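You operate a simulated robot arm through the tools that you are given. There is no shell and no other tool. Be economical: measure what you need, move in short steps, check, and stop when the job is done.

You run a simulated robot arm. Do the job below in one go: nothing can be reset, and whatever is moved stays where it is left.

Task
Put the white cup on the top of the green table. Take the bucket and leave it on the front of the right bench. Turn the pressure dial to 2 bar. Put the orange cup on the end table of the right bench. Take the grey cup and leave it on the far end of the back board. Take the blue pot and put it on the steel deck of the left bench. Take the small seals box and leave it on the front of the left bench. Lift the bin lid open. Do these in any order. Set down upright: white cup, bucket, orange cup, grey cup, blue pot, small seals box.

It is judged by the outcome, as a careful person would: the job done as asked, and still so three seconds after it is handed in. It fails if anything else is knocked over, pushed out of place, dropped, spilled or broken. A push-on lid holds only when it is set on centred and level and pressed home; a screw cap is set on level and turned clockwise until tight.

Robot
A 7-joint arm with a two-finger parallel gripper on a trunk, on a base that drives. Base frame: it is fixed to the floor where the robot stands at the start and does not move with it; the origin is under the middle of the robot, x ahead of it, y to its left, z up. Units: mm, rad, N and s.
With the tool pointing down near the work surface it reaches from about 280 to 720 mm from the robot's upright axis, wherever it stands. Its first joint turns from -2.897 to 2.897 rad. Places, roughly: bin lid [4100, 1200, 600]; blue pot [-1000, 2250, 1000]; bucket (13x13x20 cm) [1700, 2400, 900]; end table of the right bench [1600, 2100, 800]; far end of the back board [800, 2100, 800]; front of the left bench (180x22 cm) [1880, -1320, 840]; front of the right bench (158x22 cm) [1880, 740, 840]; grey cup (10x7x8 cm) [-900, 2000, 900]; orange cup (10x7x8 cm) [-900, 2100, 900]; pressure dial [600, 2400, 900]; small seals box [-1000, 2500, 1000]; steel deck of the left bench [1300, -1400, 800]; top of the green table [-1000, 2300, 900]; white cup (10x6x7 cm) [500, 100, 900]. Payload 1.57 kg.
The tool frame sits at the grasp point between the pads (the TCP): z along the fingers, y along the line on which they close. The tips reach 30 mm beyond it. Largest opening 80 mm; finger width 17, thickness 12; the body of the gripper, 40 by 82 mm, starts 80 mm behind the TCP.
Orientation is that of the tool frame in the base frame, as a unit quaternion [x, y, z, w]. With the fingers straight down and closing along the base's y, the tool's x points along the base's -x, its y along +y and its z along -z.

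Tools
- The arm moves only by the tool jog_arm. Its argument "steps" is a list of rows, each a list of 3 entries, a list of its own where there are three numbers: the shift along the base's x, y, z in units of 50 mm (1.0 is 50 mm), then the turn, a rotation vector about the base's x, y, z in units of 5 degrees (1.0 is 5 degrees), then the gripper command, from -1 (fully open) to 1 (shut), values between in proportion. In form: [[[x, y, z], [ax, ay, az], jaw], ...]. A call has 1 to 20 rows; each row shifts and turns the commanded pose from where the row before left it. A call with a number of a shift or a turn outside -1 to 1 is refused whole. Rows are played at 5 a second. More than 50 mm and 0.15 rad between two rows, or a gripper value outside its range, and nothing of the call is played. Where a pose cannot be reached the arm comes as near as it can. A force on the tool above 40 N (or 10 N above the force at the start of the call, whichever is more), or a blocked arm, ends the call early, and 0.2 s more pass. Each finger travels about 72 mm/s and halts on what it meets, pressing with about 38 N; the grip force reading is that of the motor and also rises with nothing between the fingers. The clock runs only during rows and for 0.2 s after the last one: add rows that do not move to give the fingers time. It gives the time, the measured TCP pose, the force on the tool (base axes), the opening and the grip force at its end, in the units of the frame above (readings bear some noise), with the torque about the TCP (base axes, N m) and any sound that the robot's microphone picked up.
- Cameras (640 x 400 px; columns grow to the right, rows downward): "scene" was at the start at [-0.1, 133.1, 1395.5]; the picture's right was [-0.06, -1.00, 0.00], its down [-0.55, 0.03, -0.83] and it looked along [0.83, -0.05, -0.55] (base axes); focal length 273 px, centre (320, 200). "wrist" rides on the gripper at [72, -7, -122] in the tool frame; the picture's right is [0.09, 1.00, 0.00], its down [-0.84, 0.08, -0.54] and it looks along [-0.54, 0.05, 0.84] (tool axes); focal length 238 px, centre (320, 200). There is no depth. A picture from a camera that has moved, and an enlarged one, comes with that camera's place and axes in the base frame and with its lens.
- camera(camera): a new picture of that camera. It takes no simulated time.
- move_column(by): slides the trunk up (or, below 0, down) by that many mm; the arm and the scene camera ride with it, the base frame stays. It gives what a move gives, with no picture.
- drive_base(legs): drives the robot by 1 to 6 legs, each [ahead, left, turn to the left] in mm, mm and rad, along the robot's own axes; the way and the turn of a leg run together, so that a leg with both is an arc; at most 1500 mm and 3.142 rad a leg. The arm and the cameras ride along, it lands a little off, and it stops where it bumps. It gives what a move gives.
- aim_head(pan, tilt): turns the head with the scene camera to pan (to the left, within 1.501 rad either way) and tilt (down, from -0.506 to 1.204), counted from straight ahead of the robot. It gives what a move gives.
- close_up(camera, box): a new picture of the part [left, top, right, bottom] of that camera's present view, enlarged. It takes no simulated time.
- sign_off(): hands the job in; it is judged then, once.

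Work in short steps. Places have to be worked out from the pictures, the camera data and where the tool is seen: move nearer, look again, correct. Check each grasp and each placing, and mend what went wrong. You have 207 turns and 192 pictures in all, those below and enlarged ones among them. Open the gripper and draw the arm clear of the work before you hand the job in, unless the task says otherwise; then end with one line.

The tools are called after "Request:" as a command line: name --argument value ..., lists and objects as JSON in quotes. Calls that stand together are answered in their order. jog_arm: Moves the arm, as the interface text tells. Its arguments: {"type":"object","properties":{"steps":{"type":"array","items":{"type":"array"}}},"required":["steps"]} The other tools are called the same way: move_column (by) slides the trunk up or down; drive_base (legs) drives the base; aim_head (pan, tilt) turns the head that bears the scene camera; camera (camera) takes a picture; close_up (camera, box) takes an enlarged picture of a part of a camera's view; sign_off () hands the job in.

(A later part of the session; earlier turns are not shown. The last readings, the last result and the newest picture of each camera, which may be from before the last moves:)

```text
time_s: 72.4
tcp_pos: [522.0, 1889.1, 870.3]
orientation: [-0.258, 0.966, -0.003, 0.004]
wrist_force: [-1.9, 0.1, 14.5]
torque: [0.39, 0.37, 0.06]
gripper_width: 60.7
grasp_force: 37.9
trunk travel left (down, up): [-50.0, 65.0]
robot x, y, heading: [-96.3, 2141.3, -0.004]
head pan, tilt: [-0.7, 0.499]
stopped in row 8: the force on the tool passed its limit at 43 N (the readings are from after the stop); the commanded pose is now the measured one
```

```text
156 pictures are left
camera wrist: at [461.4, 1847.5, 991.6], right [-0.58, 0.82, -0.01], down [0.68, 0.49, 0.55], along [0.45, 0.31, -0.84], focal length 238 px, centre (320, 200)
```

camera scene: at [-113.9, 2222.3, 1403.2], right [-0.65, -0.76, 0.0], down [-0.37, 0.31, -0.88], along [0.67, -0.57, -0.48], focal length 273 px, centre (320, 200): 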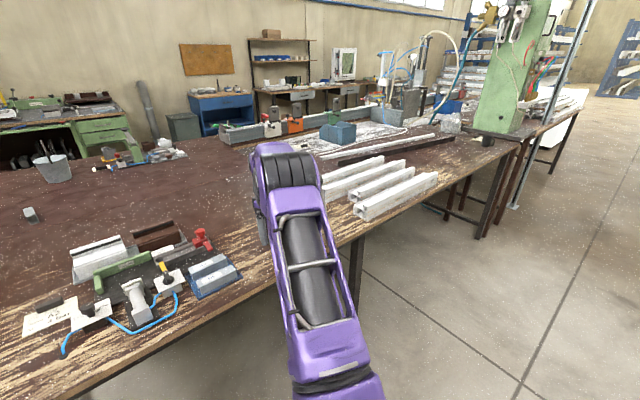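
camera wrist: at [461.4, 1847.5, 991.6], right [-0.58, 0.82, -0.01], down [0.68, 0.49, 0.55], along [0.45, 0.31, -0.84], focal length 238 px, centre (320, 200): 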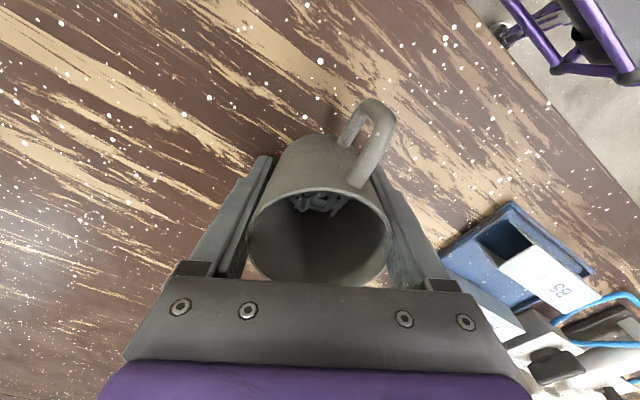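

Contact at 870. Release gently and rise.

Request:
jog_arm --steps '[[[0, 0, 0.02], [0, 0, 0], 0.2], [[0, 0, 0], [0, 0, 0], -0.5], [[0, 0, 0], [0, 0, 0], -1], [[0, 0, 0], [0, 0, 0], -1], [[0, 0, 0.5], [0, 0, 0], -1], [[0, 0, 1], [0, 0, 0], -1], [[0, 0, 1], [0, 0, 0], -1], [[0, 0, 1], [0, 0, 0], -1]]'

Request:
camera --camera "wrist"

```text
time_s: 74.2
tcp_pos: [521.6, 1889.0, 1043.4]
orientation: [-0.258, 0.966, 0.0, 0.001]
wrist_force: [0.4, 1.0, -0.9]
torque: [0.0, 0.0, 0.01]
gripper_width: 80.0
grasp_force: 0.1
trunk travel left (down, up): [-50.0, 65.0]
robot x, y, heading: [-95.5, 2141.5, 0.001]
head pan, tilt: [-0.7, 0.499]
```

```text
155 pictures are left
camera wrist: at [461.3, 1846.9, 1164.8], right [-0.58, 0.82, 0.0], down [0.69, 0.48, 0.54], along [0.45, 0.31, -0.84], focal length 238 px, centre (320, 200)
```

wrist: 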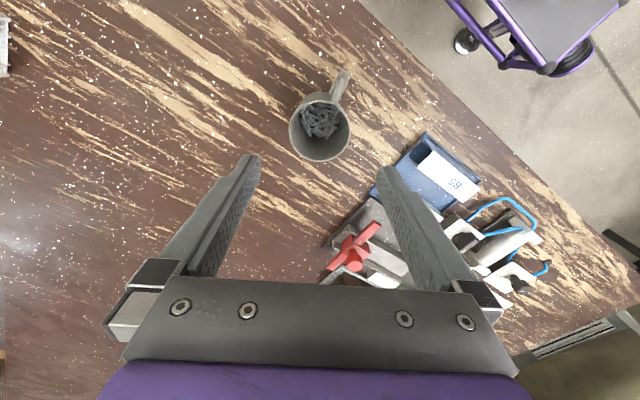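

Grey cup stands well. Now the dial: I move over its plate near (548,2351), squaring the tool.

Request:
jog_arm --steps '[[[0.05, 0.92, 0], [0, 0, -1], -1], [[0.05, 0.92, 0], [0, 0, -1], -1], [[0.05, 0.92, 0], [0, 0, -1], -1], [[0.05, 0.92, 0], [0, 0, -1], -1], [[0.05, 0.92, 0], [0, 0, -1], -1], [[0.05, 0.92, 0], [0, 0, -1], -1], [[0.05, 0.92, 0], [0, 0, 0], -1], [[0.05, 0.92, 0], [0, 0, 0], -1], [[0.05, 0.92, 0], [0, 0, 0], -1], [[0.05, 0.92, 0], [0, 0, 0], -1], [[0, 0, 0], [0, 0, 0], -1]]'

Request:
camera --camera "wrist"

Request:
close_up --camera "wrist" --box '[240, 80, 400, 180]'

```text
time_s: 76.6
tcp_pos: [548.0, 2350.2, 1042.2]
orientation: [0.001, 1.0, -0.002, 0.0]
wrist_force: [0.1, 0.4, -0.1]
torque: [0.0, 0.0, -0.02]
gripper_width: 80.1
grasp_force: 0.1
trunk travel left (down, up): [-50.0, 65.0]
robot x, y, heading: [-96.6, 2141.3, -0.002]
head pan, tilt: [-0.7, 0.499]
```

```text
154 pictures are left
camera wrist: at [474.6, 2342.6, 1164.5], right [-0.09, 1.0, 0.0], down [0.84, 0.08, 0.54], along [0.54, 0.05, -0.84], focal length 238 px, centre (320, 200)
```

wrist: 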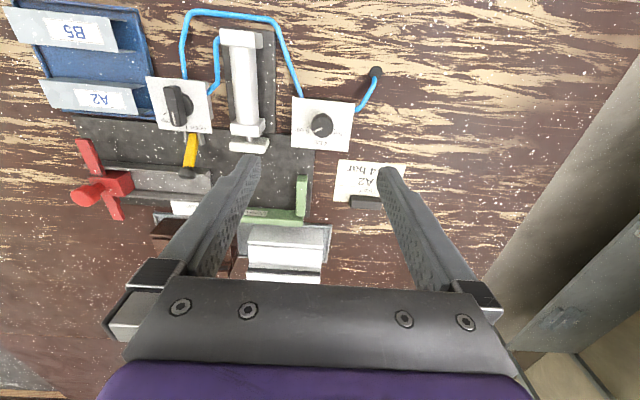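

```text
4.00 times, centred on (320, 130) of wrist
camera zoom: at [474.6, 2342.6, 1164.5], right [-0.09, 1.0, 0.0], down [0.84, 0.08, 0.54], along [0.54, 0.05, -0.84], focal length 953 px, centre (320, 480)
```

zoom: 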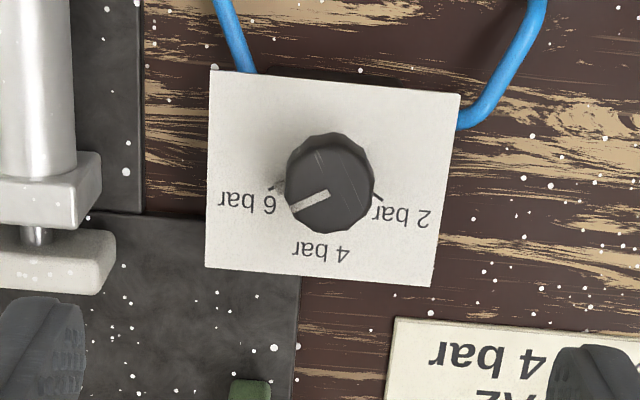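

The dial reads about 6 bar; 2 bar lies +120° about z (viewed from above, via 4 bar). Knob at ≈(549,2353), top z≈900, Ø≈25. I pre-rotate the tool −60°, half close the jaws and come lower.

Request:
jog_arm --steps '[[[0, 0.05, 0], [0, 0, -1], -0.3], [[0, 0, 0], [0, 0, -1], -0.3], [[0, 0, 0], [0, 0, -1], -0.3], [[0, 0, 0], [0, 0, -1], -0.3], [[0, 0, 0], [0, 0, -1], -0.3], [[0, 0, 0], [0, 0, -1], -0.3], [[0, 0, 0], [0, 0, -1], -0.3], [[0, 0, 0], [0, 0, -1], -0.3], [[0, 0, 0], [0, 0, -1], -0.3], [[0, 0, 0], [0, 0, -1], -0.3], [[0, 0, 0], [0, 0, -1], -0.3], [[0, 0, 0], [0, 0, -1], -0.3], [[0, 0, -0.8], [0, 0, 0], -0.3], [[0, 0, -0.8], [0, 0, 0], -0.3]]'

Request:
camera --camera "wrist"

Request:
close_up --camera "wrist" --box '[240, 100, 400, 200]'

```text
time_s: 79.6
tcp_pos: [548.5, 2351.8, 962.7]
orientation: [0.501, 0.866, -0.002, 0.001]
wrist_force: [0.0, -0.3, 0.0]
torque: [-0.03, -0.01, -0.04]
gripper_width: 51.8
grasp_force: 0.0
trunk travel left (down, up): [-50.0, 65.0]
robot x, y, heading: [-92.2, 2140.5, -0.001]
head pan, tilt: [-0.7, 0.499]
```

```text
152 pictures are left
camera wrist: at [505.9, 2410.8, 1084.9], right [0.82, 0.58, 0.0], down [0.48, -0.69, 0.54], along [0.31, -0.45, -0.84], focal length 238 px, centre (320, 200)
```

wrist: 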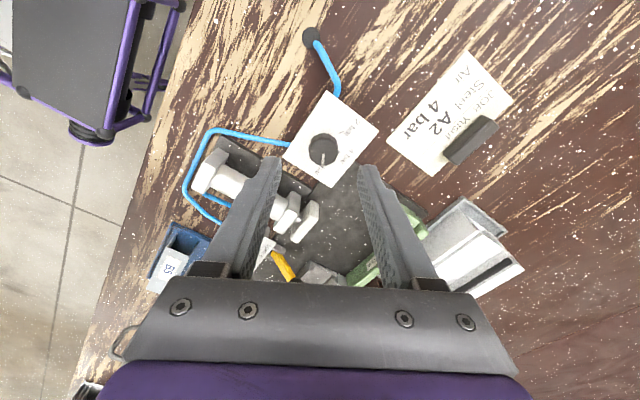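

```text
4.00 times, centred on (320, 150) of wrist
camera zoom: at [505.9, 2410.8, 1084.9], right [0.82, 0.58, 0.0], down [0.48, -0.69, 0.54], along [0.31, -0.45, -0.84], focal length 953 px, centre (320, 400)
```

zoom: 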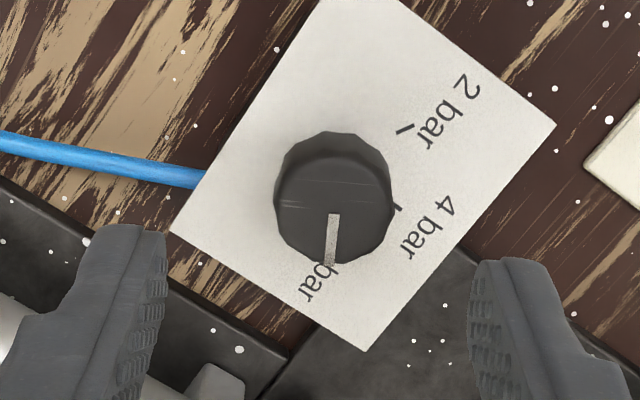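

Centred. Descend to z≈911 and close on the knob.

Request:
jog_arm --steps '[[[0.01, 0, -0.6], [0, 0, 0], -0.3], [[0, 0, -0.42], [0, 0, 0], -0.3], [[0, 0, 0], [0, 0, 0], 0.3], [[0, 0, 0], [0, 0, 0], 1], [[0, 0, 0], [0, 0, 0], 1]]'

Request:
close_up --camera "wrist" --box '[220, 100, 420, 225]'

```text
time_s: 80.8
tcp_pos: [551.1, 2353.9, 912.0]
orientation: [0.501, 0.866, 0.0, 0.001]
wrist_force: [20.2, 9.9, -2.3]
torque: [0.17, -0.75, 0.06]
gripper_width: 25.5
grasp_force: 36.9
trunk travel left (down, up): [-50.0, 65.0]
robot x, y, heading: [-95.6, 2143.3, 0.003]
head pan, tilt: [-0.7, 0.499]
```

```text
3.20 times, centred on (320, 162) of wrist
camera zoom: at [507.9, 2412.0, 1033.2], right [0.82, 0.58, 0.0], down [0.48, -0.69, 0.54], along [0.31, -0.44, -0.84], focal length 763 px, centre (320, 320)
```

zoom: 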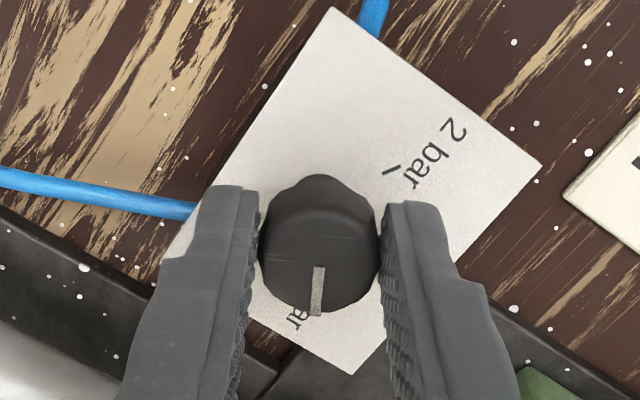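

Gripped. Pointer ≈ −60° (6 bar), tick for 2 bar at +60°. I rotate half way first, recentring slightly.

Request:
jog_arm --steps '[[[0.04, 0.03, 0], [0, 0, 1], 1], [[0, 0, 0], [0, 0, 1], 1], [[0, 0, 0], [0, 0, 1], 1], [[0, 0, 0], [0, 0, 1], 1], [[0, 0, 0], [0, 0, 1], 1], [[0, 0, 0], [0, 0, 1], 1], [[0, 0, 0], [0, 0, 1], 1], [[0, 0, 0], [0, 0, 1], 1], [[0, 0, 0], [0, 0, 1], 1], [[0, 0, 0], [0, 0, 1], 1], [[0, 0, 0], [0, 0, 1], 1], [[0, 0, 0], [0, 0, 1], 1]]'

Request:
close_up --camera "wrist" --box '[220, 100, 420, 225]'

```text
time_s: 83.4
tcp_pos: [548.1, 2352.7, 912.4]
orientation: [0.0, 1.0, -0.003, 0.0]
wrist_force: [-1.5, -6.6, -3.4]
torque: [-0.25, -0.83, -0.01]
gripper_width: 25.4
grasp_force: 37.1
trunk travel left (down, up): [-50.0, 65.0]
robot x, y, heading: [-96.2, 2140.0, -0.004]
head pan, tilt: [-0.7, 0.499]
```

```text
3.20 times, centred on (320, 162) of wrist
camera zoom: at [476.8, 2345.1, 1033.5], right [-0.09, 1.0, -0.01], down [0.84, 0.08, 0.54], along [0.54, 0.04, -0.84], focal length 763 px, centre (320, 320)
```

zoom: 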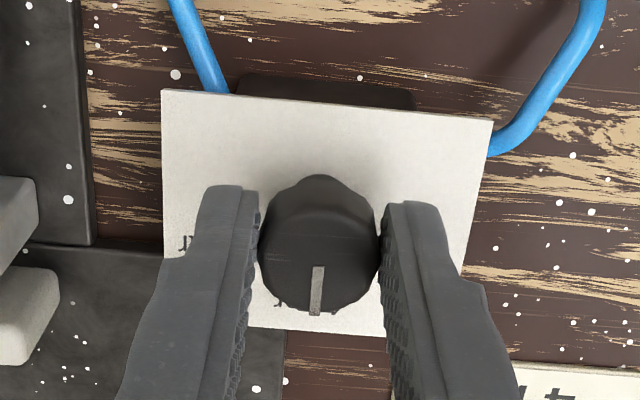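

It turns with the grip. Another 60°.

Request:
jog_arm --steps '[[[0, 0, 0], [0, 0, 1], 1], [[0, 0, 0], [0, 0, 1], 1], [[0, 0, 0], [0, 0, 1], 1], [[0, 0, 0], [0, 0, 1], 1], [[0, 0, 0], [0, 0, 1], 1], [[0, 0, 0], [0, 0, 1], 1], [[0, 0, 0], [0, 0, 1], 1], [[0, 0, 0], [0, 0, 1], 1], [[0, 0, 0], [0, 0, 1], 1], [[0, 0, 0], [0, 0, 1], 1], [[0, 0, 0], [0, 0, 1], 1], [[0, 0, 0], [0, 0, 1], 1]]'

Request:
close_up --camera "wrist" --box '[220, 100, 420, 225]'

```text
time_s: 86.0
tcp_pos: [549.9, 2350.8, 910.7]
orientation: [-0.499, 0.867, -0.003, 0.001]
wrist_force: [-4.2, -25.1, -8.9]
torque: [-0.82, 0.14, -0.1]
gripper_width: 25.3
grasp_force: 36.9
trunk travel left (down, up): [-50.0, 65.0]
robot x, y, heading: [-97.1, 2142.1, -0.001]
head pan, tilt: [-0.7, 0.499]
```

```text
3.20 times, centred on (320, 162) of wrist
camera zoom: at [518.9, 2284.1, 1033.6], right [-0.91, 0.42, -0.01], down [0.35, 0.76, 0.54], along [0.23, 0.49, -0.84], focal length 763 px, centre (320, 320)
```

zoom: 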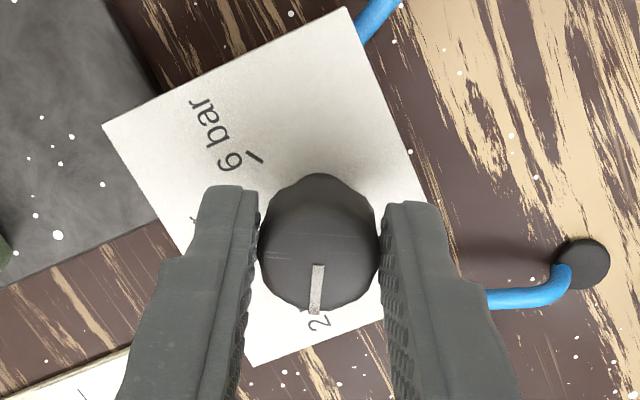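

Pointer meets the "2". Release and rise to check.

Request:
jog_arm --steps '[[[0, 0, 0], [0, 0, 0], 0], [[0, 0, 0], [0, 0, 0], -0.4], [[0, 0, 0], [0, 0, 0], -0.4], [[0, 0, 0.6], [0, 0, 0], -0.4], [[0, 0, 1], [0, 0, 0], -0.4], [[0, 0, 1], [0, 0, 0], -0.4]]'

Request:
close_up --camera "wrist" --box '[240, 80, 400, 180]'

```text
time_s: 87.4
tcp_pos: [550.1, 2354.3, 1042.6]
orientation: [-0.499, 0.867, -0.001, 0.002]
wrist_force: [-0.2, 0.6, -0.6]
torque: [-0.01, 0.03, -0.01]
gripper_width: 56.2
grasp_force: 0.2
trunk travel left (down, up): [-50.0, 65.0]
robot x, y, heading: [-94.7, 2141.1, -0.003]
head pan, tilt: [-0.7, 0.499]
```

```text
4.00 times, centred on (320, 130) of wrist
camera zoom: at [517.7, 2287.1, 1163.6], right [-0.91, 0.42, 0.0], down [0.35, 0.76, 0.54], along [0.23, 0.49, -0.84], focal length 953 px, centre (320, 480)
```

zoom: 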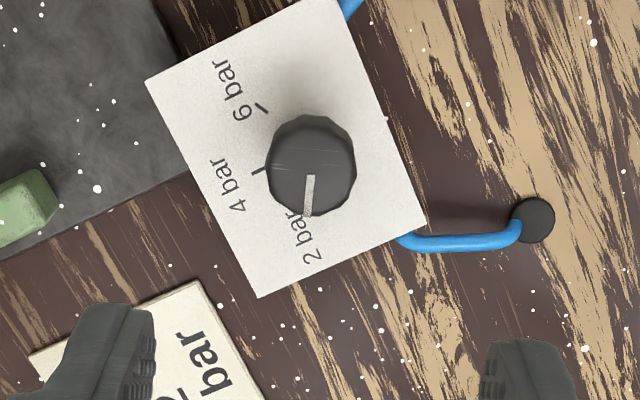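

Pointer computed at ≈59°. I rotate the tool back to neutral for an unobstructed check.

Request:
jog_arm --steps '[[[0, 0, 0], [0, 0, -1], -1], [[0, 0, 0], [0, 0, -1], -1], [[0, 0, 0], [0, 0, -1], -1], [[0, 0, 0], [0, 0, -1], -1], [[0, 0, 0], [0, 0, -1], -1], [[0, 0, 0], [0, 0, -1], -1], [[0, 0, 0], [0, 0, -1], -1], [[0, 0, 0], [0, 0, -1], -1], [[0, 0, 0], [0, 0, -1], -1], [[0, 0, 0], [0, 0, -1], -1], [[0, 0, 0], [0, 0, -1], -1], [[0, 0, 0], [0, 0, -1], -1]]'

Request:
close_up --camera "wrist" --box '[270, 90, 370, 153]'

```text
time_s: 90.0
tcp_pos: [548.7, 2353.0, 1042.9]
orientation: [0.002, 1.0, -0.002, 0.001]
wrist_force: [0.3, 0.2, 0.5]
torque: [-0.01, -0.01, 0.03]
gripper_width: 80.1
grasp_force: 0.0
trunk travel left (down, up): [-50.0, 65.0]
robot x, y, heading: [-93.9, 2139.3, -0.005]
head pan, tilt: [-0.7, 0.499]
```

```text
6.35 times, centred on (320, 122) of wrist
camera zoom: at [476.5, 2346.6, 1163.8], right [-0.09, 1.0, 0.0], down [0.84, 0.08, 0.54], along [0.54, 0.05, -0.84], focal length 1513 px, centre (320, 698)
```

zoom: 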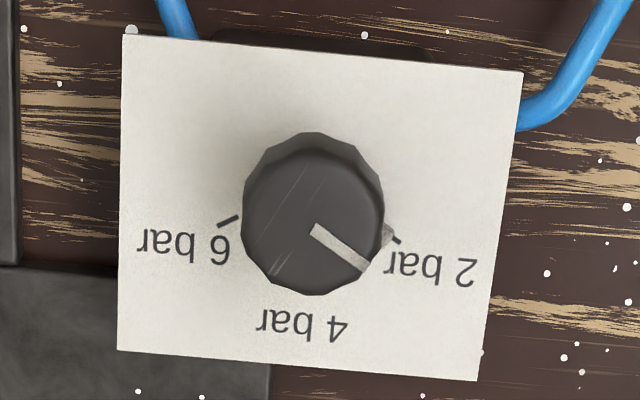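

Dial is on 2 bar. Now the orange cup: retract the arm before driving.

Request:
jog_arm --steps '[[[0, 0, 0.7], [0, 0, 0], -1], [[-0.7, -0.7, 0], [0, 0, 0], -1], [[-0.7, -0.7, 0], [0, 0, 0], -1], [[-0.7, -0.7, 0], [0, 0, 0], -1], [[-0.7, -0.7, 0], [0, 0, 0], -1], [[-0.7, -0.7, 0], [0, 0, 0], -1], [[-0.7, -0.7, 0], [0, 0, 0], -1]]'

```text
time_s: 91.6
tcp_pos: [338.7, 2144.2, 1079.2]
orientation: [0.001, 1.0, -0.001, 0.001]
wrist_force: [-0.7, -0.2, -0.8]
torque: [0.02, 0.02, -0.02]
gripper_width: 79.8
grasp_force: 0.1
trunk travel left (down, up): [-50.0, 65.0]
robot x, y, heading: [-94.0, 2145.1, -0.001]
head pan, tilt: [-0.7, 0.499]
```

Retracted; back off and turn to the green table.

Request:
drive_base --legs '[[-250, -20, 0], [0, 0, 1.57], [0, 0, 1.57]]'

Request:
aim_head --pan -0.1 --tilt 0.7

Request:
camera --camera "scene"

Request:
camera --camera "wrist"

```text
time_s: 101.3
tcp_pos: [-782.3, 2124.7, 1077.7]
orientation: [1.0, -0.003, -0.001, -0.002]
wrist_force: [0.1, -0.3, -0.4]
torque: [0.02, 0.02, -0.05]
gripper_width: 80.1
grasp_force: 0.0
trunk travel left (down, up): [-50.0, 65.0]
robot x, y, heading: [-345.5, 2118.7, 3.128]
head pan, tilt: [-0.7, 0.499]
```

```text
time_s: 102.3
tcp_pos: [-781.0, 2124.5, 1078.3]
orientation: [1.0, -0.004, -0.001, -0.002]
wrist_force: [0.5, -0.8, -0.2]
torque: [0.0, -0.02, 0.01]
gripper_width: 79.7
grasp_force: 0.1
trunk travel left (down, up): [-50.0, 65.0]
robot x, y, heading: [-349.9, 2122.0, 3.133]
head pan, tilt: [-0.099, 0.7]
```

```text
145 pictures are left
camera scene: at [-341.9, 1990.1, 1385.5], right [0.11, 0.99, 0.0], down [0.64, -0.07, -0.77], along [-0.76, 0.08, -0.64], focal length 273 px, centre (320, 200)
```

scene: 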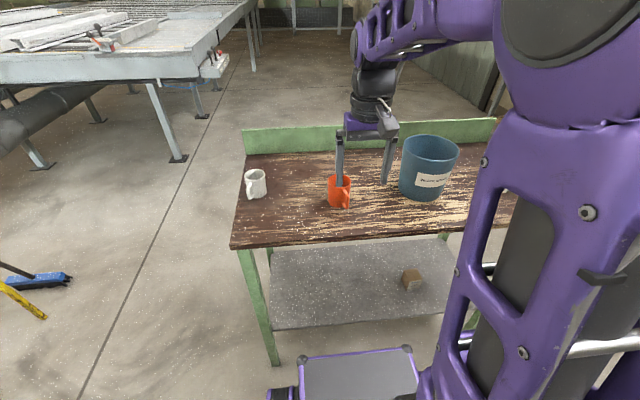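

```text
144 pictures are left
camera wrist: at [-710.6, 2128.7, 1199.8], right [0.09, -1.0, 0.0], down [-0.84, -0.07, 0.54], along [-0.54, -0.04, -0.84], focal length 238 px, centre (320, 200)
```

wrist: 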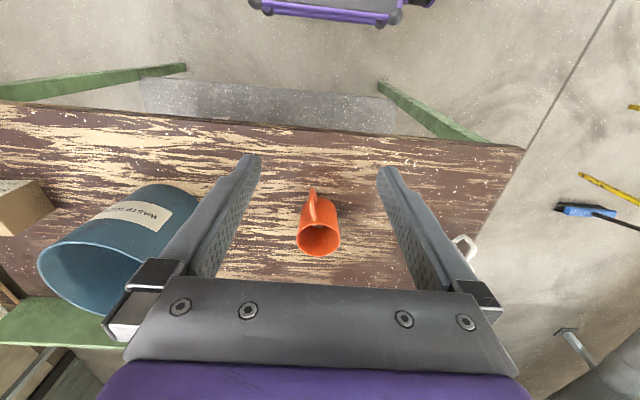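

Orange cup rim ≈(-957,2111), handle toward +x, so closing along y suits. Move above and look lower.

Request:
jog_arm --steps '[[[-0.88, -0.065, 0], [0, 0, 0], -1], [[-0.88, -0.065, 0], [0, 0, 0], -1], [[-0.88, -0.065, 0], [0, 0, 0], -1], [[-0.88, -0.065, 0], [0, 0, 0], -1], [[0, 0, -0.9], [0, 0, 0], -1], [[0, 0, -0.9], [0, 0, 0], -1]]'

Request:
camera --camera "wrist"

```text
time_s: 103.7
tcp_pos: [-959.4, 2109.6, 988.6]
orientation: [1.0, -0.003, 0.0, -0.002]
wrist_force: [0.5, 1.0, 0.5]
torque: [-0.01, 0.01, 0.01]
gripper_width: 80.1
grasp_force: 0.1
trunk travel left (down, up): [-50.0, 65.0]
robot x, y, heading: [-348.1, 2124.4, 3.137]
head pan, tilt: [-0.099, 0.7]
```

```text
143 pictures are left
camera wrist: at [-887.2, 2115.4, 1109.5], right [0.09, -1.0, 0.0], down [-0.84, -0.07, 0.54], along [-0.54, -0.04, -0.84], focal length 238 px, centre (320, 200)
```

wrist: 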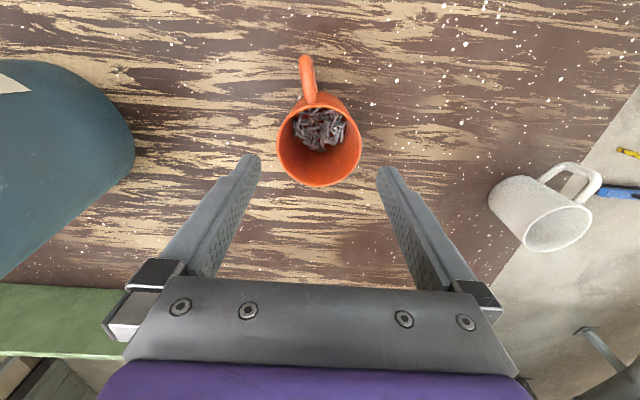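

Rim centre ≈(-949,2111). Descend and close.

Request:
jog_arm --steps '[[[0.2, 0.04, 0], [0, 0, 0], -1], [[0, 0, -0.98], [0, 0, 0], -1], [[0, 0, -0.98], [0, 0, 0], -1], [[0, 0, 0], [0, 0, 0], 0], [[0, 0, 0], [0, 0, 0], 1], [[0, 0, 0], [0, 0, 0], 1], [[0, 0, 0], [0, 0, 0], 1]]'

Request:
camera --camera "wrist"

```text
time_s: 105.3
tcp_pos: [-947.7, 2113.6, 891.7]
orientation: [1.0, -0.004, -0.001, -0.002]
wrist_force: [-0.4, 0.8, -1.0]
torque: [0.01, 0.0, 0.01]
gripper_width: 62.0
grasp_force: 38.6
trunk travel left (down, up): [-50.0, 65.0]
robot x, y, heading: [-345.3, 2122.6, 3.133]
head pan, tilt: [-0.099, 0.7]
```

```text
142 pictures are left
camera wrist: at [-877.1, 2118.6, 1012.8], right [0.09, -1.0, 0.0], down [-0.84, -0.07, 0.54], along [-0.54, -0.04, -0.84], focal length 238 px, centre (320, 200)
```

wrist: 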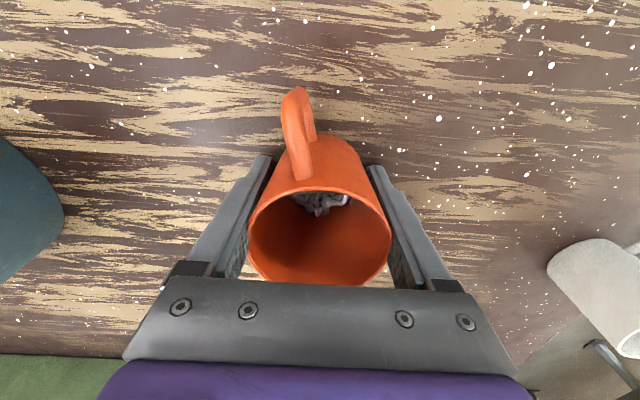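

Gripped at 62 mm. Lift and retract.

Request:
jog_arm --steps '[[[0, 0, 0.4], [0, 0, 0], 1], [[0, 0, 0.8], [0, 0, 0], 1], [[0, 0, 0.8], [0, 0, 0], 1], [[0, 0, 0.8], [0, 0, 0], 1], [[0, 0, 0.8], [0, 0, 0], 1], [[0.8, 0, 0], [0, 0, 0], 1], [[0.8, 0, 0], [0, 0, 0], 1], [[0.8, 0, 0], [0, 0, 0], 1], [[0.8, 0, 0], [0, 0, 0], 1], [[0, 0, 0], [0, 0, 0], 1]]'

Request:
camera --camera "wrist"

```text
time_s: 107.5
tcp_pos: [-789.2, 2115.0, 1070.4]
orientation: [1.0, -0.004, -0.001, -0.001]
wrist_force: [-0.6, -0.2, -1.5]
torque: [-0.01, 0.0, -0.01]
gripper_width: 61.7
grasp_force: 38.0
trunk travel left (down, up): [-50.0, 65.0]
robot x, y, heading: [-350.2, 2123.0, 3.136]
head pan, tilt: [-0.099, 0.7]
```

```text
141 pictures are left
camera wrist: at [-716.7, 2118.7, 1191.7], right [0.09, -1.0, 0.0], down [-0.84, -0.07, 0.54], along [-0.54, -0.04, -0.84], focal length 238 px, centre (320, 200)
```

wrist: 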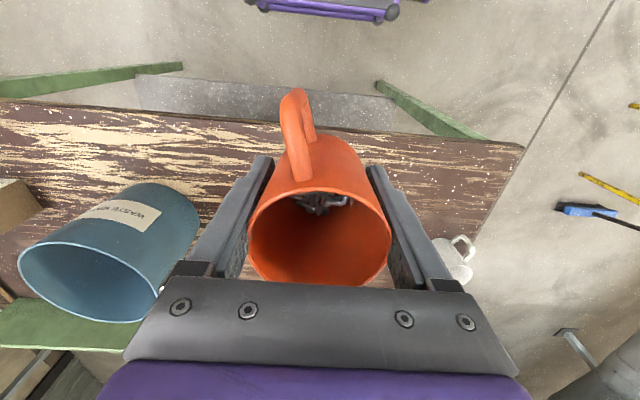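

Cup held upright. The end table (x>1145) is best reached from the bench's end, so I drive round at y≈3180.

Request:
drive_base --legs '[[0, 0, -1.57], [1060, 0, 0], [0, 0, -1.57], [900, 0, 0]]'

Request:
aim_head --pan -0.3 --tilt 0.5

Request:
camera --camera "scene"

```text
time_s: 125.1
tcp_pos: [1000.2, 3171.8, 1070.3]
orientation: [0.005, 1.0, -0.002, 0.0]
wrist_force: [0.5, -0.3, -1.6]
torque: [-0.02, -0.02, 0.0]
gripper_width: 61.0
grasp_force: 38.0
trunk travel left (down, up): [-50.0, 65.0]
robot x, y, heading: [556.9, 3167.3, -0.007]
head pan, tilt: [-0.099, 0.7]
```

```text
time_s: 125.8
tcp_pos: [1000.7, 3172.0, 1070.6]
orientation: [0.004, 1.0, -0.001, 0.001]
wrist_force: [0.0, 0.3, -0.7]
torque: [-0.01, 0.02, -0.01]
gripper_width: 60.8
grasp_force: 38.2
trunk travel left (down, up): [-50.0, 65.0]
robot x, y, heading: [563.2, 3162.4, -0.01]
head pan, tilt: [-0.3, 0.499]
```

```text
140 pictures are left
camera scene: at [558.7, 3276.0, 1403.1], right [-0.3, -0.95, 0.0], down [-0.46, 0.15, -0.88], along [0.84, -0.27, -0.48], focal length 273 px, centre (320, 200)
```

scene: 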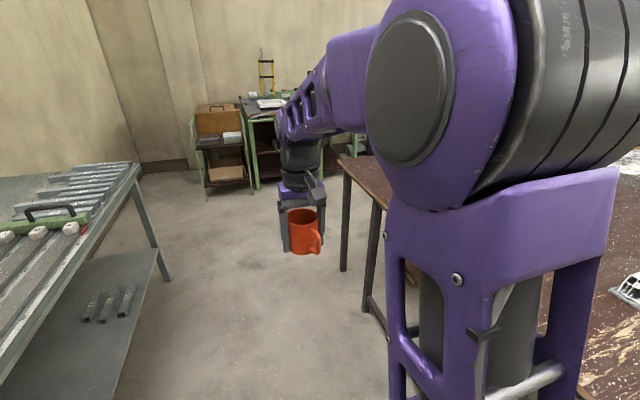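

Corridor is clear. Drive on to x≈1450 and turn to face the bench end.

Request:
drive_base --legs '[[880, 20, 0], [0, 0, -1.56]]'

Request:
aim_head --pan 0 --tilt 0.6

Request:
camera --camera "scene"

Request:
camera --camera "wrist"

```text
time_s: 134.3
tcp_pos: [1456.4, 2732.5, 1070.4]
orientation: [0.705, 0.709, -0.002, -0.002]
wrist_force: [0.3, 0.5, -0.5]
torque: [0.01, 0.01, -0.01]
gripper_width: 60.4
grasp_force: 37.9
trunk travel left (down, up): [-50.0, 65.0]
robot x, y, heading: [1440.4, 3171.9, -1.563]
head pan, tilt: [-0.3, 0.499]
```

```text
time_s: 135.2
tcp_pos: [1456.9, 2733.9, 1070.8]
orientation: [0.705, 0.71, -0.002, 0.0]
wrist_force: [0.3, 0.0, -0.8]
torque: [0.01, 0.0, -0.02]
gripper_width: 60.5
grasp_force: 37.8
trunk travel left (down, up): [-50.0, 65.0]
robot x, y, heading: [1442.1, 3176.7, -1.564]
head pan, tilt: [0.0, 0.6]
```

```text
139 pictures are left
camera scene: at [1582.9, 3175.2, 1394.1], right [-1.0, -0.01, 0.0], down [0.0, 0.56, -0.83], along [0.01, -0.83, -0.56], focal length 273 px, centre (320, 200)
```

scene: 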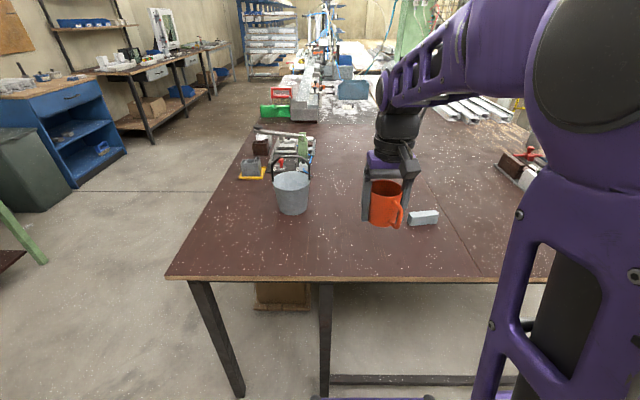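

```text
138 pictures are left
camera wrist: at [1449.8, 2804.3, 1191.7], right [0.99, 0.1, 0.0], down [0.09, -0.84, 0.54], along [0.05, -0.54, -0.84], focal length 238 px, centre (320, 200)
```

wrist: 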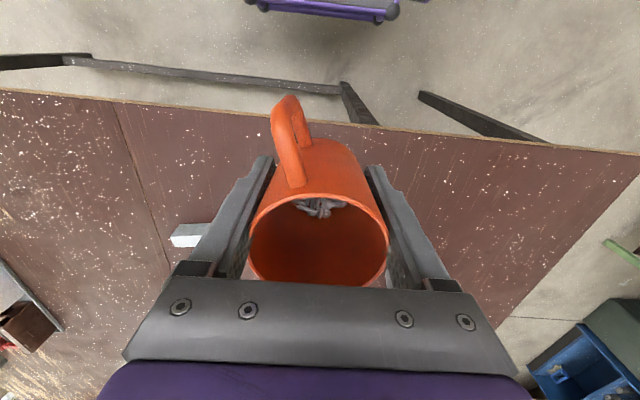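

I zoom in to see the seams of the top before choosing the spot.

Request:
close_up --camera "scene" --box '[160, 90, 480, 290]'

```text
2.00 times, centred on (320, 190) of scene
camera zoom: at [1582.9, 3175.2, 1394.1], right [-1.0, -0.01, 0.0], down [0.0, 0.56, -0.83], along [0.01, -0.83, -0.56], focal length 545 px, centre (320, 220)
```

zoom: 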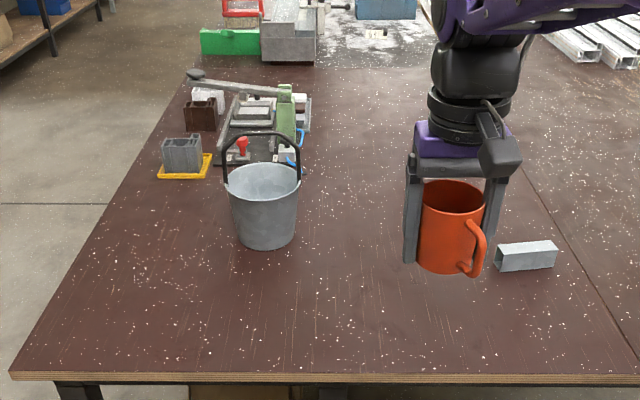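

End table is x 1150–1990. I go 95 mm nearer and place the orange cup at about (1457,2400).

Request:
drive_base --legs '[[95, 0, 0]]'

Request:
jog_arm --steps '[[[0, -0.95, 0], [0, 0, 0], 1], [[0, -0.95, 0], [0, 0, 0], 1], [[0, -0.95, 0], [0, 0, 0], 1], [[0, -0.95, 0], [0, 0, 0], 1], [[0, -0.95, 0], [0, 0, 0], 1], [[0, 0, -0.9], [0, 0, 0], 1], [[0, 0, -0.9], [0, 0, 0], 1], [[0, 0, -0.9], [0, 0, 0], 1], [[0, 0, -0.6], [0, 0, 0], 1], [[0, 0, 0], [0, 0, 0], 1]]'

Request:
camera --camera "wrist"

```text
time_s: 136.3
tcp_pos: [1458.1, 2639.3, 1070.0]
orientation: [0.705, 0.71, -0.002, 0.0]
wrist_force: [0.1, 0.7, -1.2]
torque: [0.02, 0.02, 0.01]
gripper_width: 60.5
grasp_force: 37.8
trunk travel left (down, up): [-50.0, 65.0]
robot x, y, heading: [1442.1, 3079.3, -1.563]
head pan, tilt: [0.0, 0.6]
```

```text
time_s: 138.5
tcp_pos: [1457.6, 2400.7, 904.7]
orientation: [0.705, 0.71, -0.003, 0.0]
wrist_force: [0.3, 0.1, -1.0]
torque: [0.01, 0.01, 0.03]
gripper_width: 60.7
grasp_force: 38.2
trunk travel left (down, up): [-50.0, 65.0]
robot x, y, heading: [1440.2, 3081.4, -1.557]
head pan, tilt: [0.0, 0.6]
```

```text
136 pictures are left
camera wrist: at [1450.4, 2472.0, 1026.5], right [1.0, 0.1, 0.0], down [0.09, -0.84, 0.54], along [0.05, -0.54, -0.84], focal length 238 px, centre (320, 200)
```

wrist: 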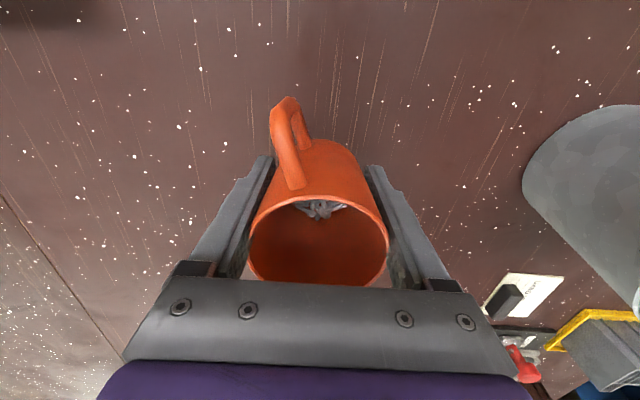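

Clear spot; descend to contact.

Request:
jog_arm --steps '[[[0, 0, -0.1], [0, 0, 0], 1], [[0, 0, -0.1], [0, 0, 0], 1], [[0, 0, -0.1], [0, 0, 0], 1], [[0, 0, -0.06], [0, 0, 0], 1], [[0, 0, -0.05], [0, 0, 0], 1], [[0, 0, -0.05], [0, 0, 0], 1], [[0, 0, -0.05], [0, 0, 0], 1], [[0, 0, -0.05], [0, 0, 0], 1], [[0, 0, -0.05], [0, 0, 0], 1], [[0, 0, -0.05], [0, 0, 0], 1], [[0, 0, -0.05], [0, 0, 0], 1], [[0, 0, -0.05], [0, 0, 0], 1], [[0, 0, -0.05], [0, 0, 0], 1]]'

```text
time_s: 141.3
tcp_pos: [1456.7, 2402.0, 870.1]
orientation: [0.705, 0.709, -0.005, 0.002]
wrist_force: [-1.5, 3.5, 30.2]
torque: [0.44, -0.71, 0.16]
gripper_width: 60.4
grasp_force: 38.0
trunk travel left (down, up): [-50.0, 65.0]
robot x, y, heading: [1442.6, 3080.9, -1.564]
head pan, tilt: [0.0, 0.6]
```

Contact at 870 (30 N). Release and rise.

Request:
jog_arm --steps '[[[0, 0, 0.06], [0, 0, 0], 0.2], [[0, 0, 0], [0, 0, 0], -0.5], [[0, 0, 0], [0, 0, 0], -1], [[0, 0, 0], [0, 0, 0], -1], [[0, 0, 0.5], [0, 0, 0], -1], [[0, 0, 1], [0, 0, 0], -1], [[0, 0, 1], [0, 0, 0], -1], [[0, 0, 1], [0, 0, 0], -1], [[0, 0, 0.8], [0, 0, 0], -1]]'

Request:
camera --camera "wrist"

Request:
camera --camera "scene"

```text
time_s: 143.3
tcp_pos: [1458.5, 2402.8, 1081.6]
orientation: [0.704, 0.71, -0.001, 0.0]
wrist_force: [-0.8, 0.7, -0.8]
torque: [-0.02, 0.01, 0.04]
gripper_width: 79.8
grasp_force: 0.0
trunk travel left (down, up): [-50.0, 65.0]
robot x, y, heading: [1439.7, 3076.8, -1.561]
head pan, tilt: [0.0, 0.6]
```

```text
135 pictures are left
camera wrist: at [1451.1, 2472.7, 1203.2], right [1.0, 0.1, 0.0], down [0.09, -0.84, 0.54], along [0.05, -0.54, -0.84], focal length 238 px, centre (320, 200)
```

wrist: 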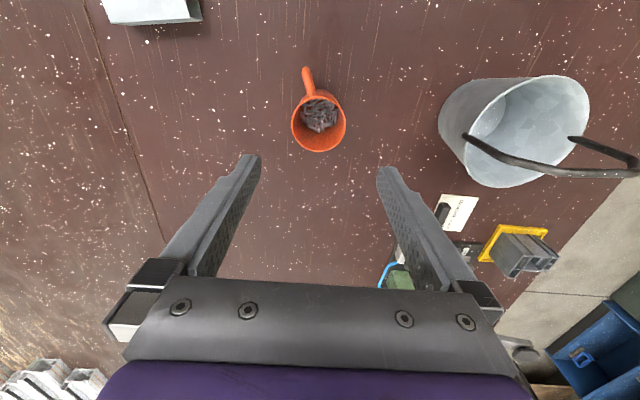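

```text
134 pictures are left
camera scene: at [1583.6, 3081.0, 1394.0], right [-1.0, -0.01, 0.0], down [0.0, 0.57, -0.82], along [0.01, -0.82, -0.57], focal length 273 px, centre (320, 200)
```

scene: 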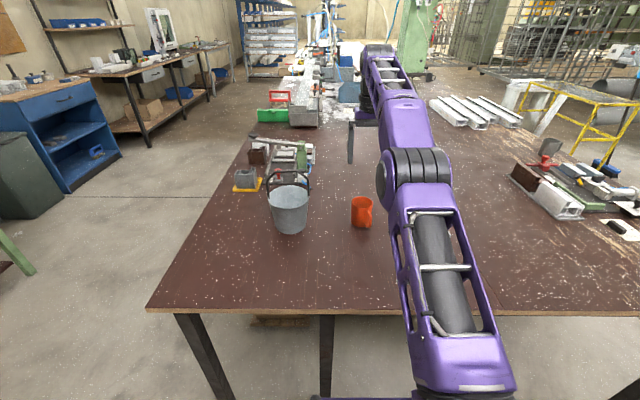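

Orange cup placed. Next the bucket: its bail stands up (top ≈ z 1040, bar along x). I retract, then shift the robot to face it.

Request:
jog_arm --steps '[[[0, 0.95, 0.5], [0, 0, -0.9], -1], [[0, 0.9, 0.4], [0, 0, -1], -1], [[0, 0.9, 0.4], [0, 0, -1], -1], [[0, 0.9, 0], [0, 0, -1], -1], [[0, 0.9, 0], [0, 0, -1], -1], [[0, 0, 0], [0, 0, -1], -1], [[0, 0, 0], [0, 0, -1], -1], [[0, 0, 0], [0, 0, -1], -1], [[0, 0, 0], [0, 0, -1], -1], [[0, 0, 0], [0, 0, -1], -1], [[0, 0, 0], [0, 0, -1], -1], [[0, 0, 0], [0, 0, -1], -1], [[0, 0, 0], [0, 0, -1], -1], [[0, 0, 0], [0, 0, -1], -1], [[0, 0, 0], [0, 0, -1], -1], [[0, 0, 0], [0, 0, -1], -1], [[0, 0, 0], [0, 0, -1], -1], [[0, 0, 0], [0, 0, -1], -1]]'

Request:
camera --camera "wrist"

```text
refused: row 1 steps farther than a row can; nothing moved
```

```text
133 pictures are left
camera wrist: at [1451.1, 2472.7, 1203.2], right [1.0, 0.1, 0.0], down [0.09, -0.84, 0.54], along [0.05, -0.54, -0.84], focal length 238 px, centre (320, 200)
```

wrist: 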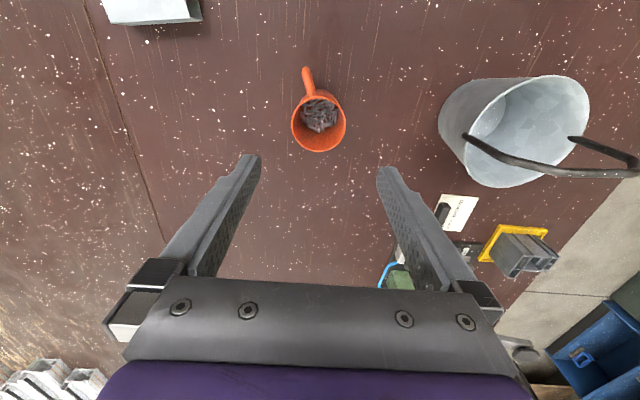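

Row was too long; redo with shorter rows.

Request:
jog_arm --steps '[[[0, 0.8, 0.5], [0, 0, -1], -1], [[0, 0.8, 0.5], [0, 0, -1], -1], [[0, 0.9, 0.4], [0, 0, -1], -1], [[0, 0.9, 0], [0, 0, -1], -1], [[0, 0.9, 0], [0, 0, -1], -1], [[0, 0, 0], [0, 0, -1], -1], [[0, 0, 0], [0, 0, -1], -1], [[0, 0, 0], [0, 0, -1], -1], [[0, 0, 0], [0, 0, -1], -1], [[0, 0, 0], [0, 0, -1], -1], [[0, 0, 0], [0, 0, -1], -1], [[0, 0, 0], [0, 0, -1], -1], [[0, 0, 0], [0, 0, -1], -1], [[0, 0, 0], [0, 0, -1], -1], [[0, 0, 0], [0, 0, -1], -1], [[0, 0, 0], [0, 0, -1], -1], [[0, 0, 0], [0, 0, -1], -1], [[0, 0, 0], [0, 0, -1], -1]]'

```text
time_s: 147.1
tcp_pos: [1457.1, 2616.6, 1153.0]
orientation: [1.0, 0.002, -0.001, -0.001]
wrist_force: [0.5, 0.3, 0.0]
torque: [0.02, -0.01, 0.0]
gripper_width: 80.0
grasp_force: 0.0
trunk travel left (down, up): [-50.0, 65.0]
robot x, y, heading: [1441.3, 3082.3, -1.565]
head pan, tilt: [0.0, 0.6]
```

Shift the base left ~215 mm to line up with the bucket and look.

Request:
drive_base --legs '[[0, 215, 0]]'

Request:
camera --camera "wrist"

Request:
camera --camera "scene"

```text
time_s: 149.8
tcp_pos: [1674.3, 2618.7, 1153.0]
orientation: [1.0, 0.004, -0.001, -0.002]
wrist_force: [0.7, 0.4, 0.7]
torque: [-0.02, 0.01, 0.0]
gripper_width: 80.1
grasp_force: 0.1
trunk travel left (down, up): [-50.0, 65.0]
robot x, y, heading: [1659.4, 3078.0, -1.562]
head pan, tilt: [0.0, 0.6]
```

```text
132 pictures are left
camera wrist: at [1746.6, 2624.2, 1274.2], right [0.1, -0.99, 0.0], down [-0.84, -0.09, 0.54], along [-0.54, -0.05, -0.84], focal length 238 px, centre (320, 200)
```

wrist: 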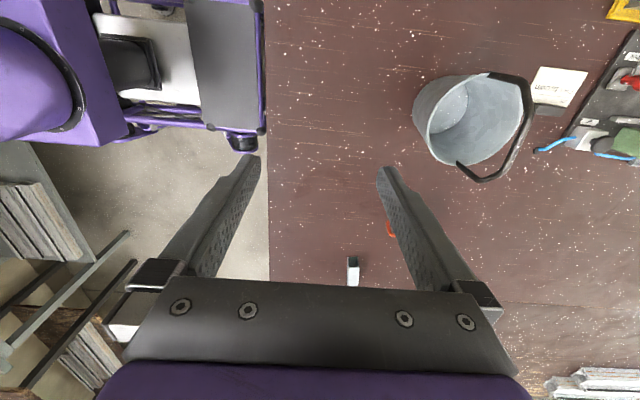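

```text
131 pictures are left
camera scene: at [1800.2, 3083.2, 1394.1], right [-1.0, -0.01, 0.0], down [-0.01, 0.56, -0.83], along [0.01, -0.83, -0.56], focal length 273 px, centre (320, 200)
```

scene: 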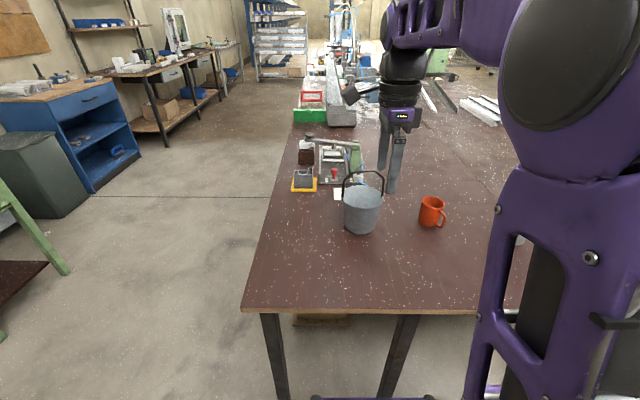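

Handle top ≈(1690,2424), bar turned about 8°. I move above it, rotating +8°.

Request:
jog_arm --steps '[[[0.08, -0.98, 0], [0, 0, 0.8], -1], [[0.08, -0.98, 0], [0, 0, 0.8], -1], [[0.08, -0.98, 0], [0, 0, 0], -1], [[0.08, -0.95, 0], [0, 0, 0], -1]]'

Request:
camera --camera "wrist"

Request:
close_up --camera "scene" --box '[300, 120, 460, 240]'

```text
time_s: 150.8
tcp_pos: [1689.9, 2440.1, 1155.6]
orientation: [0.997, 0.074, -0.002, -0.001]
wrist_force: [0.5, 1.3, 1.1]
torque: [-0.19, 0.03, -0.03]
gripper_width: 80.2
grasp_force: 0.0
out of reach, approached as far as the arm can: row 4
trunk travel left (down, up): [-50.0, 65.0]
robot x, y, heading: [1659.0, 3082.7, -1.565]
head pan, tilt: [0.0, 0.6]
```

```text
130 pictures are left
camera wrist: at [1759.9, 2456.5, 1276.2], right [0.24, -0.97, 0.0], down [-0.82, -0.2, 0.54], along [-0.53, -0.13, -0.84], focal length 238 px, centre (320, 200)
```

wrist: 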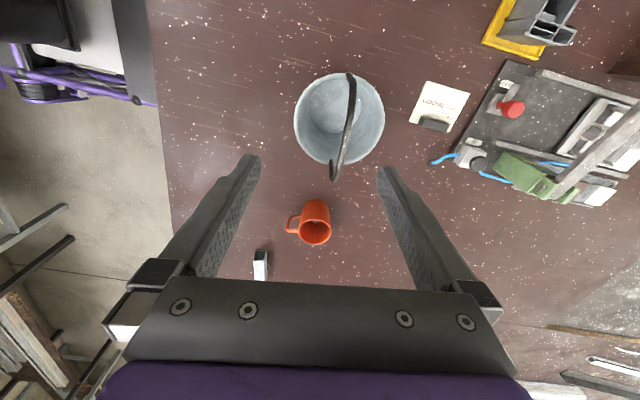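

```text
3.33 times, centred on (380, 180) of scene
camera zoom: at [1800.5, 3086.5, 1394.2], right [-1.0, -0.01, 0.0], down [-0.01, 0.56, -0.83], along [0.01, -0.83, -0.56], focal length 909 px, centre (120, 267)
```

zoom: 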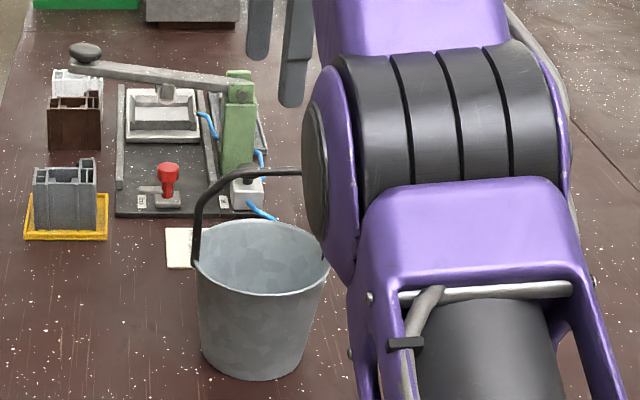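

Out of reach from this side (bench legs block going nearer). The front side (x>1990) allows driving closer, so I retract and go round to face −x.

Request:
jog_arm --steps '[[[0, 0.95, 0], [0, 0, 1], -1], [[0, 0.95, 0], [0, 0, 1], -1], [[0, 0.95, 0], [0, 0, 1], -1], [[0, 0.95, 0], [0, 0, 1], -1], [[0, 0, 0], [0, 0, 1], -1], [[0, 0, 0], [0, 0, 1], -1], [[0, 0, 0], [0, 0, 1], -1], [[0, 0, 0], [0, 0, 1], -1], [[0, 0, 0], [0, 0, 1], -1], [[0, 0, 0], [0, 0, 1], -1], [[0, 0, 0], [0, 0, 1], -1], [[0, 0, 0], [0, 0, 1], -1], [[0, 0, 0], [0, 0, 1], -1], [[0, 0, 0], [0, 0, 1], -1], [[0, 0, 0], [0, 0, 1], -1], [[0, 0, 0], [0, 0, 1], -1], [[0, 0, 0], [0, 0, 1], -1], [[0, 0, 0], [0, 0, 1], -1]]'

Request:
drive_base --legs '[[-100, 0, 0], [0, 760, 0], [800, 0, 0]]'

Request:
aim_head --pan -0.6 --tilt 0.5

Request:
camera --camera "scene"

Request:
aim_head --pan 0 --tilt 0.4

Request:
camera --camera "scene"

```text
time_s: 154.6
tcp_pos: [1690.3, 2626.4, 1153.1]
orientation: [0.652, 0.758, -0.002, -0.001]
wrist_force: [-0.4, 0.1, 0.2]
torque: [0.02, -0.03, 0.03]
gripper_width: 80.3
grasp_force: 0.0
trunk travel left (down, up): [-50.0, 65.0]
robot x, y, heading: [1656.4, 3081.7, -1.562]
head pan, tilt: [0.0, 0.6]
```

```text
time_s: 167.0
tcp_pos: [2459.6, 1931.6, 1152.5]
orientation: [0.653, 0.757, -0.002, 0.0]
wrist_force: [0.3, -0.4, 0.7]
torque: [0.02, 0.0, 0.01]
gripper_width: 79.8
grasp_force: 0.0
trunk travel left (down, up): [-50.0, 65.0]
robot x, y, heading: [2428.2, 2384.3, -1.563]
head pan, tilt: [0.0, 0.6]
```

```text
time_s: 168.0
tcp_pos: [2460.5, 1931.7, 1152.8]
orientation: [0.653, 0.757, -0.001, 0.0]
wrist_force: [0.2, -0.8, -0.8]
torque: [-0.01, 0.02, 0.01]
gripper_width: 80.0
grasp_force: 0.1
trunk travel left (down, up): [-50.0, 65.0]
robot x, y, heading: [2426.1, 2387.4, -1.566]
head pan, tilt: [-0.6, 0.499]
```

```text
128 pictures are left
camera scene: at [2519.0, 2401.1, 1403.2], right [-0.83, 0.56, 0.0], down [0.27, 0.4, -0.88], along [-0.49, -0.73, -0.48], focal length 273 px, centre (320, 200)
```

scene: 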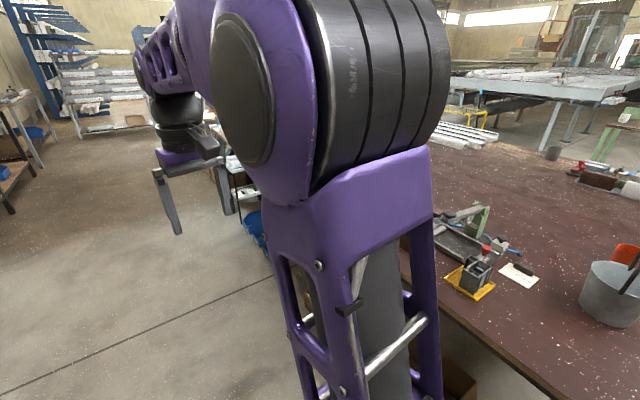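

```text
time_s: 169.0
tcp_pos: [2459.0, 1931.9, 1152.2]
orientation: [0.653, 0.757, -0.002, -0.001]
wrist_force: [-1.3, 0.1, -0.7]
torque: [-0.02, 0.0, 0.0]
gripper_width: 80.0
grasp_force: 0.0
trunk travel left (down, up): [-50.0, 65.0]
robot x, y, heading: [2427.4, 2386.0, -1.562]
head pan, tilt: [0.0, 0.4]
```

```text
127 pictures are left
camera scene: at [2570.4, 2384.0, 1412.3], right [-1.0, -0.01, 0.0], down [0.0, 0.39, -0.92], along [0.01, -0.92, -0.39], focal length 273 px, centre (320, 200)
```

scene: 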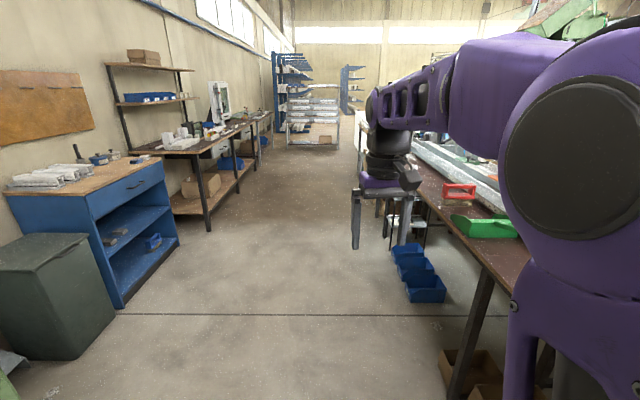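

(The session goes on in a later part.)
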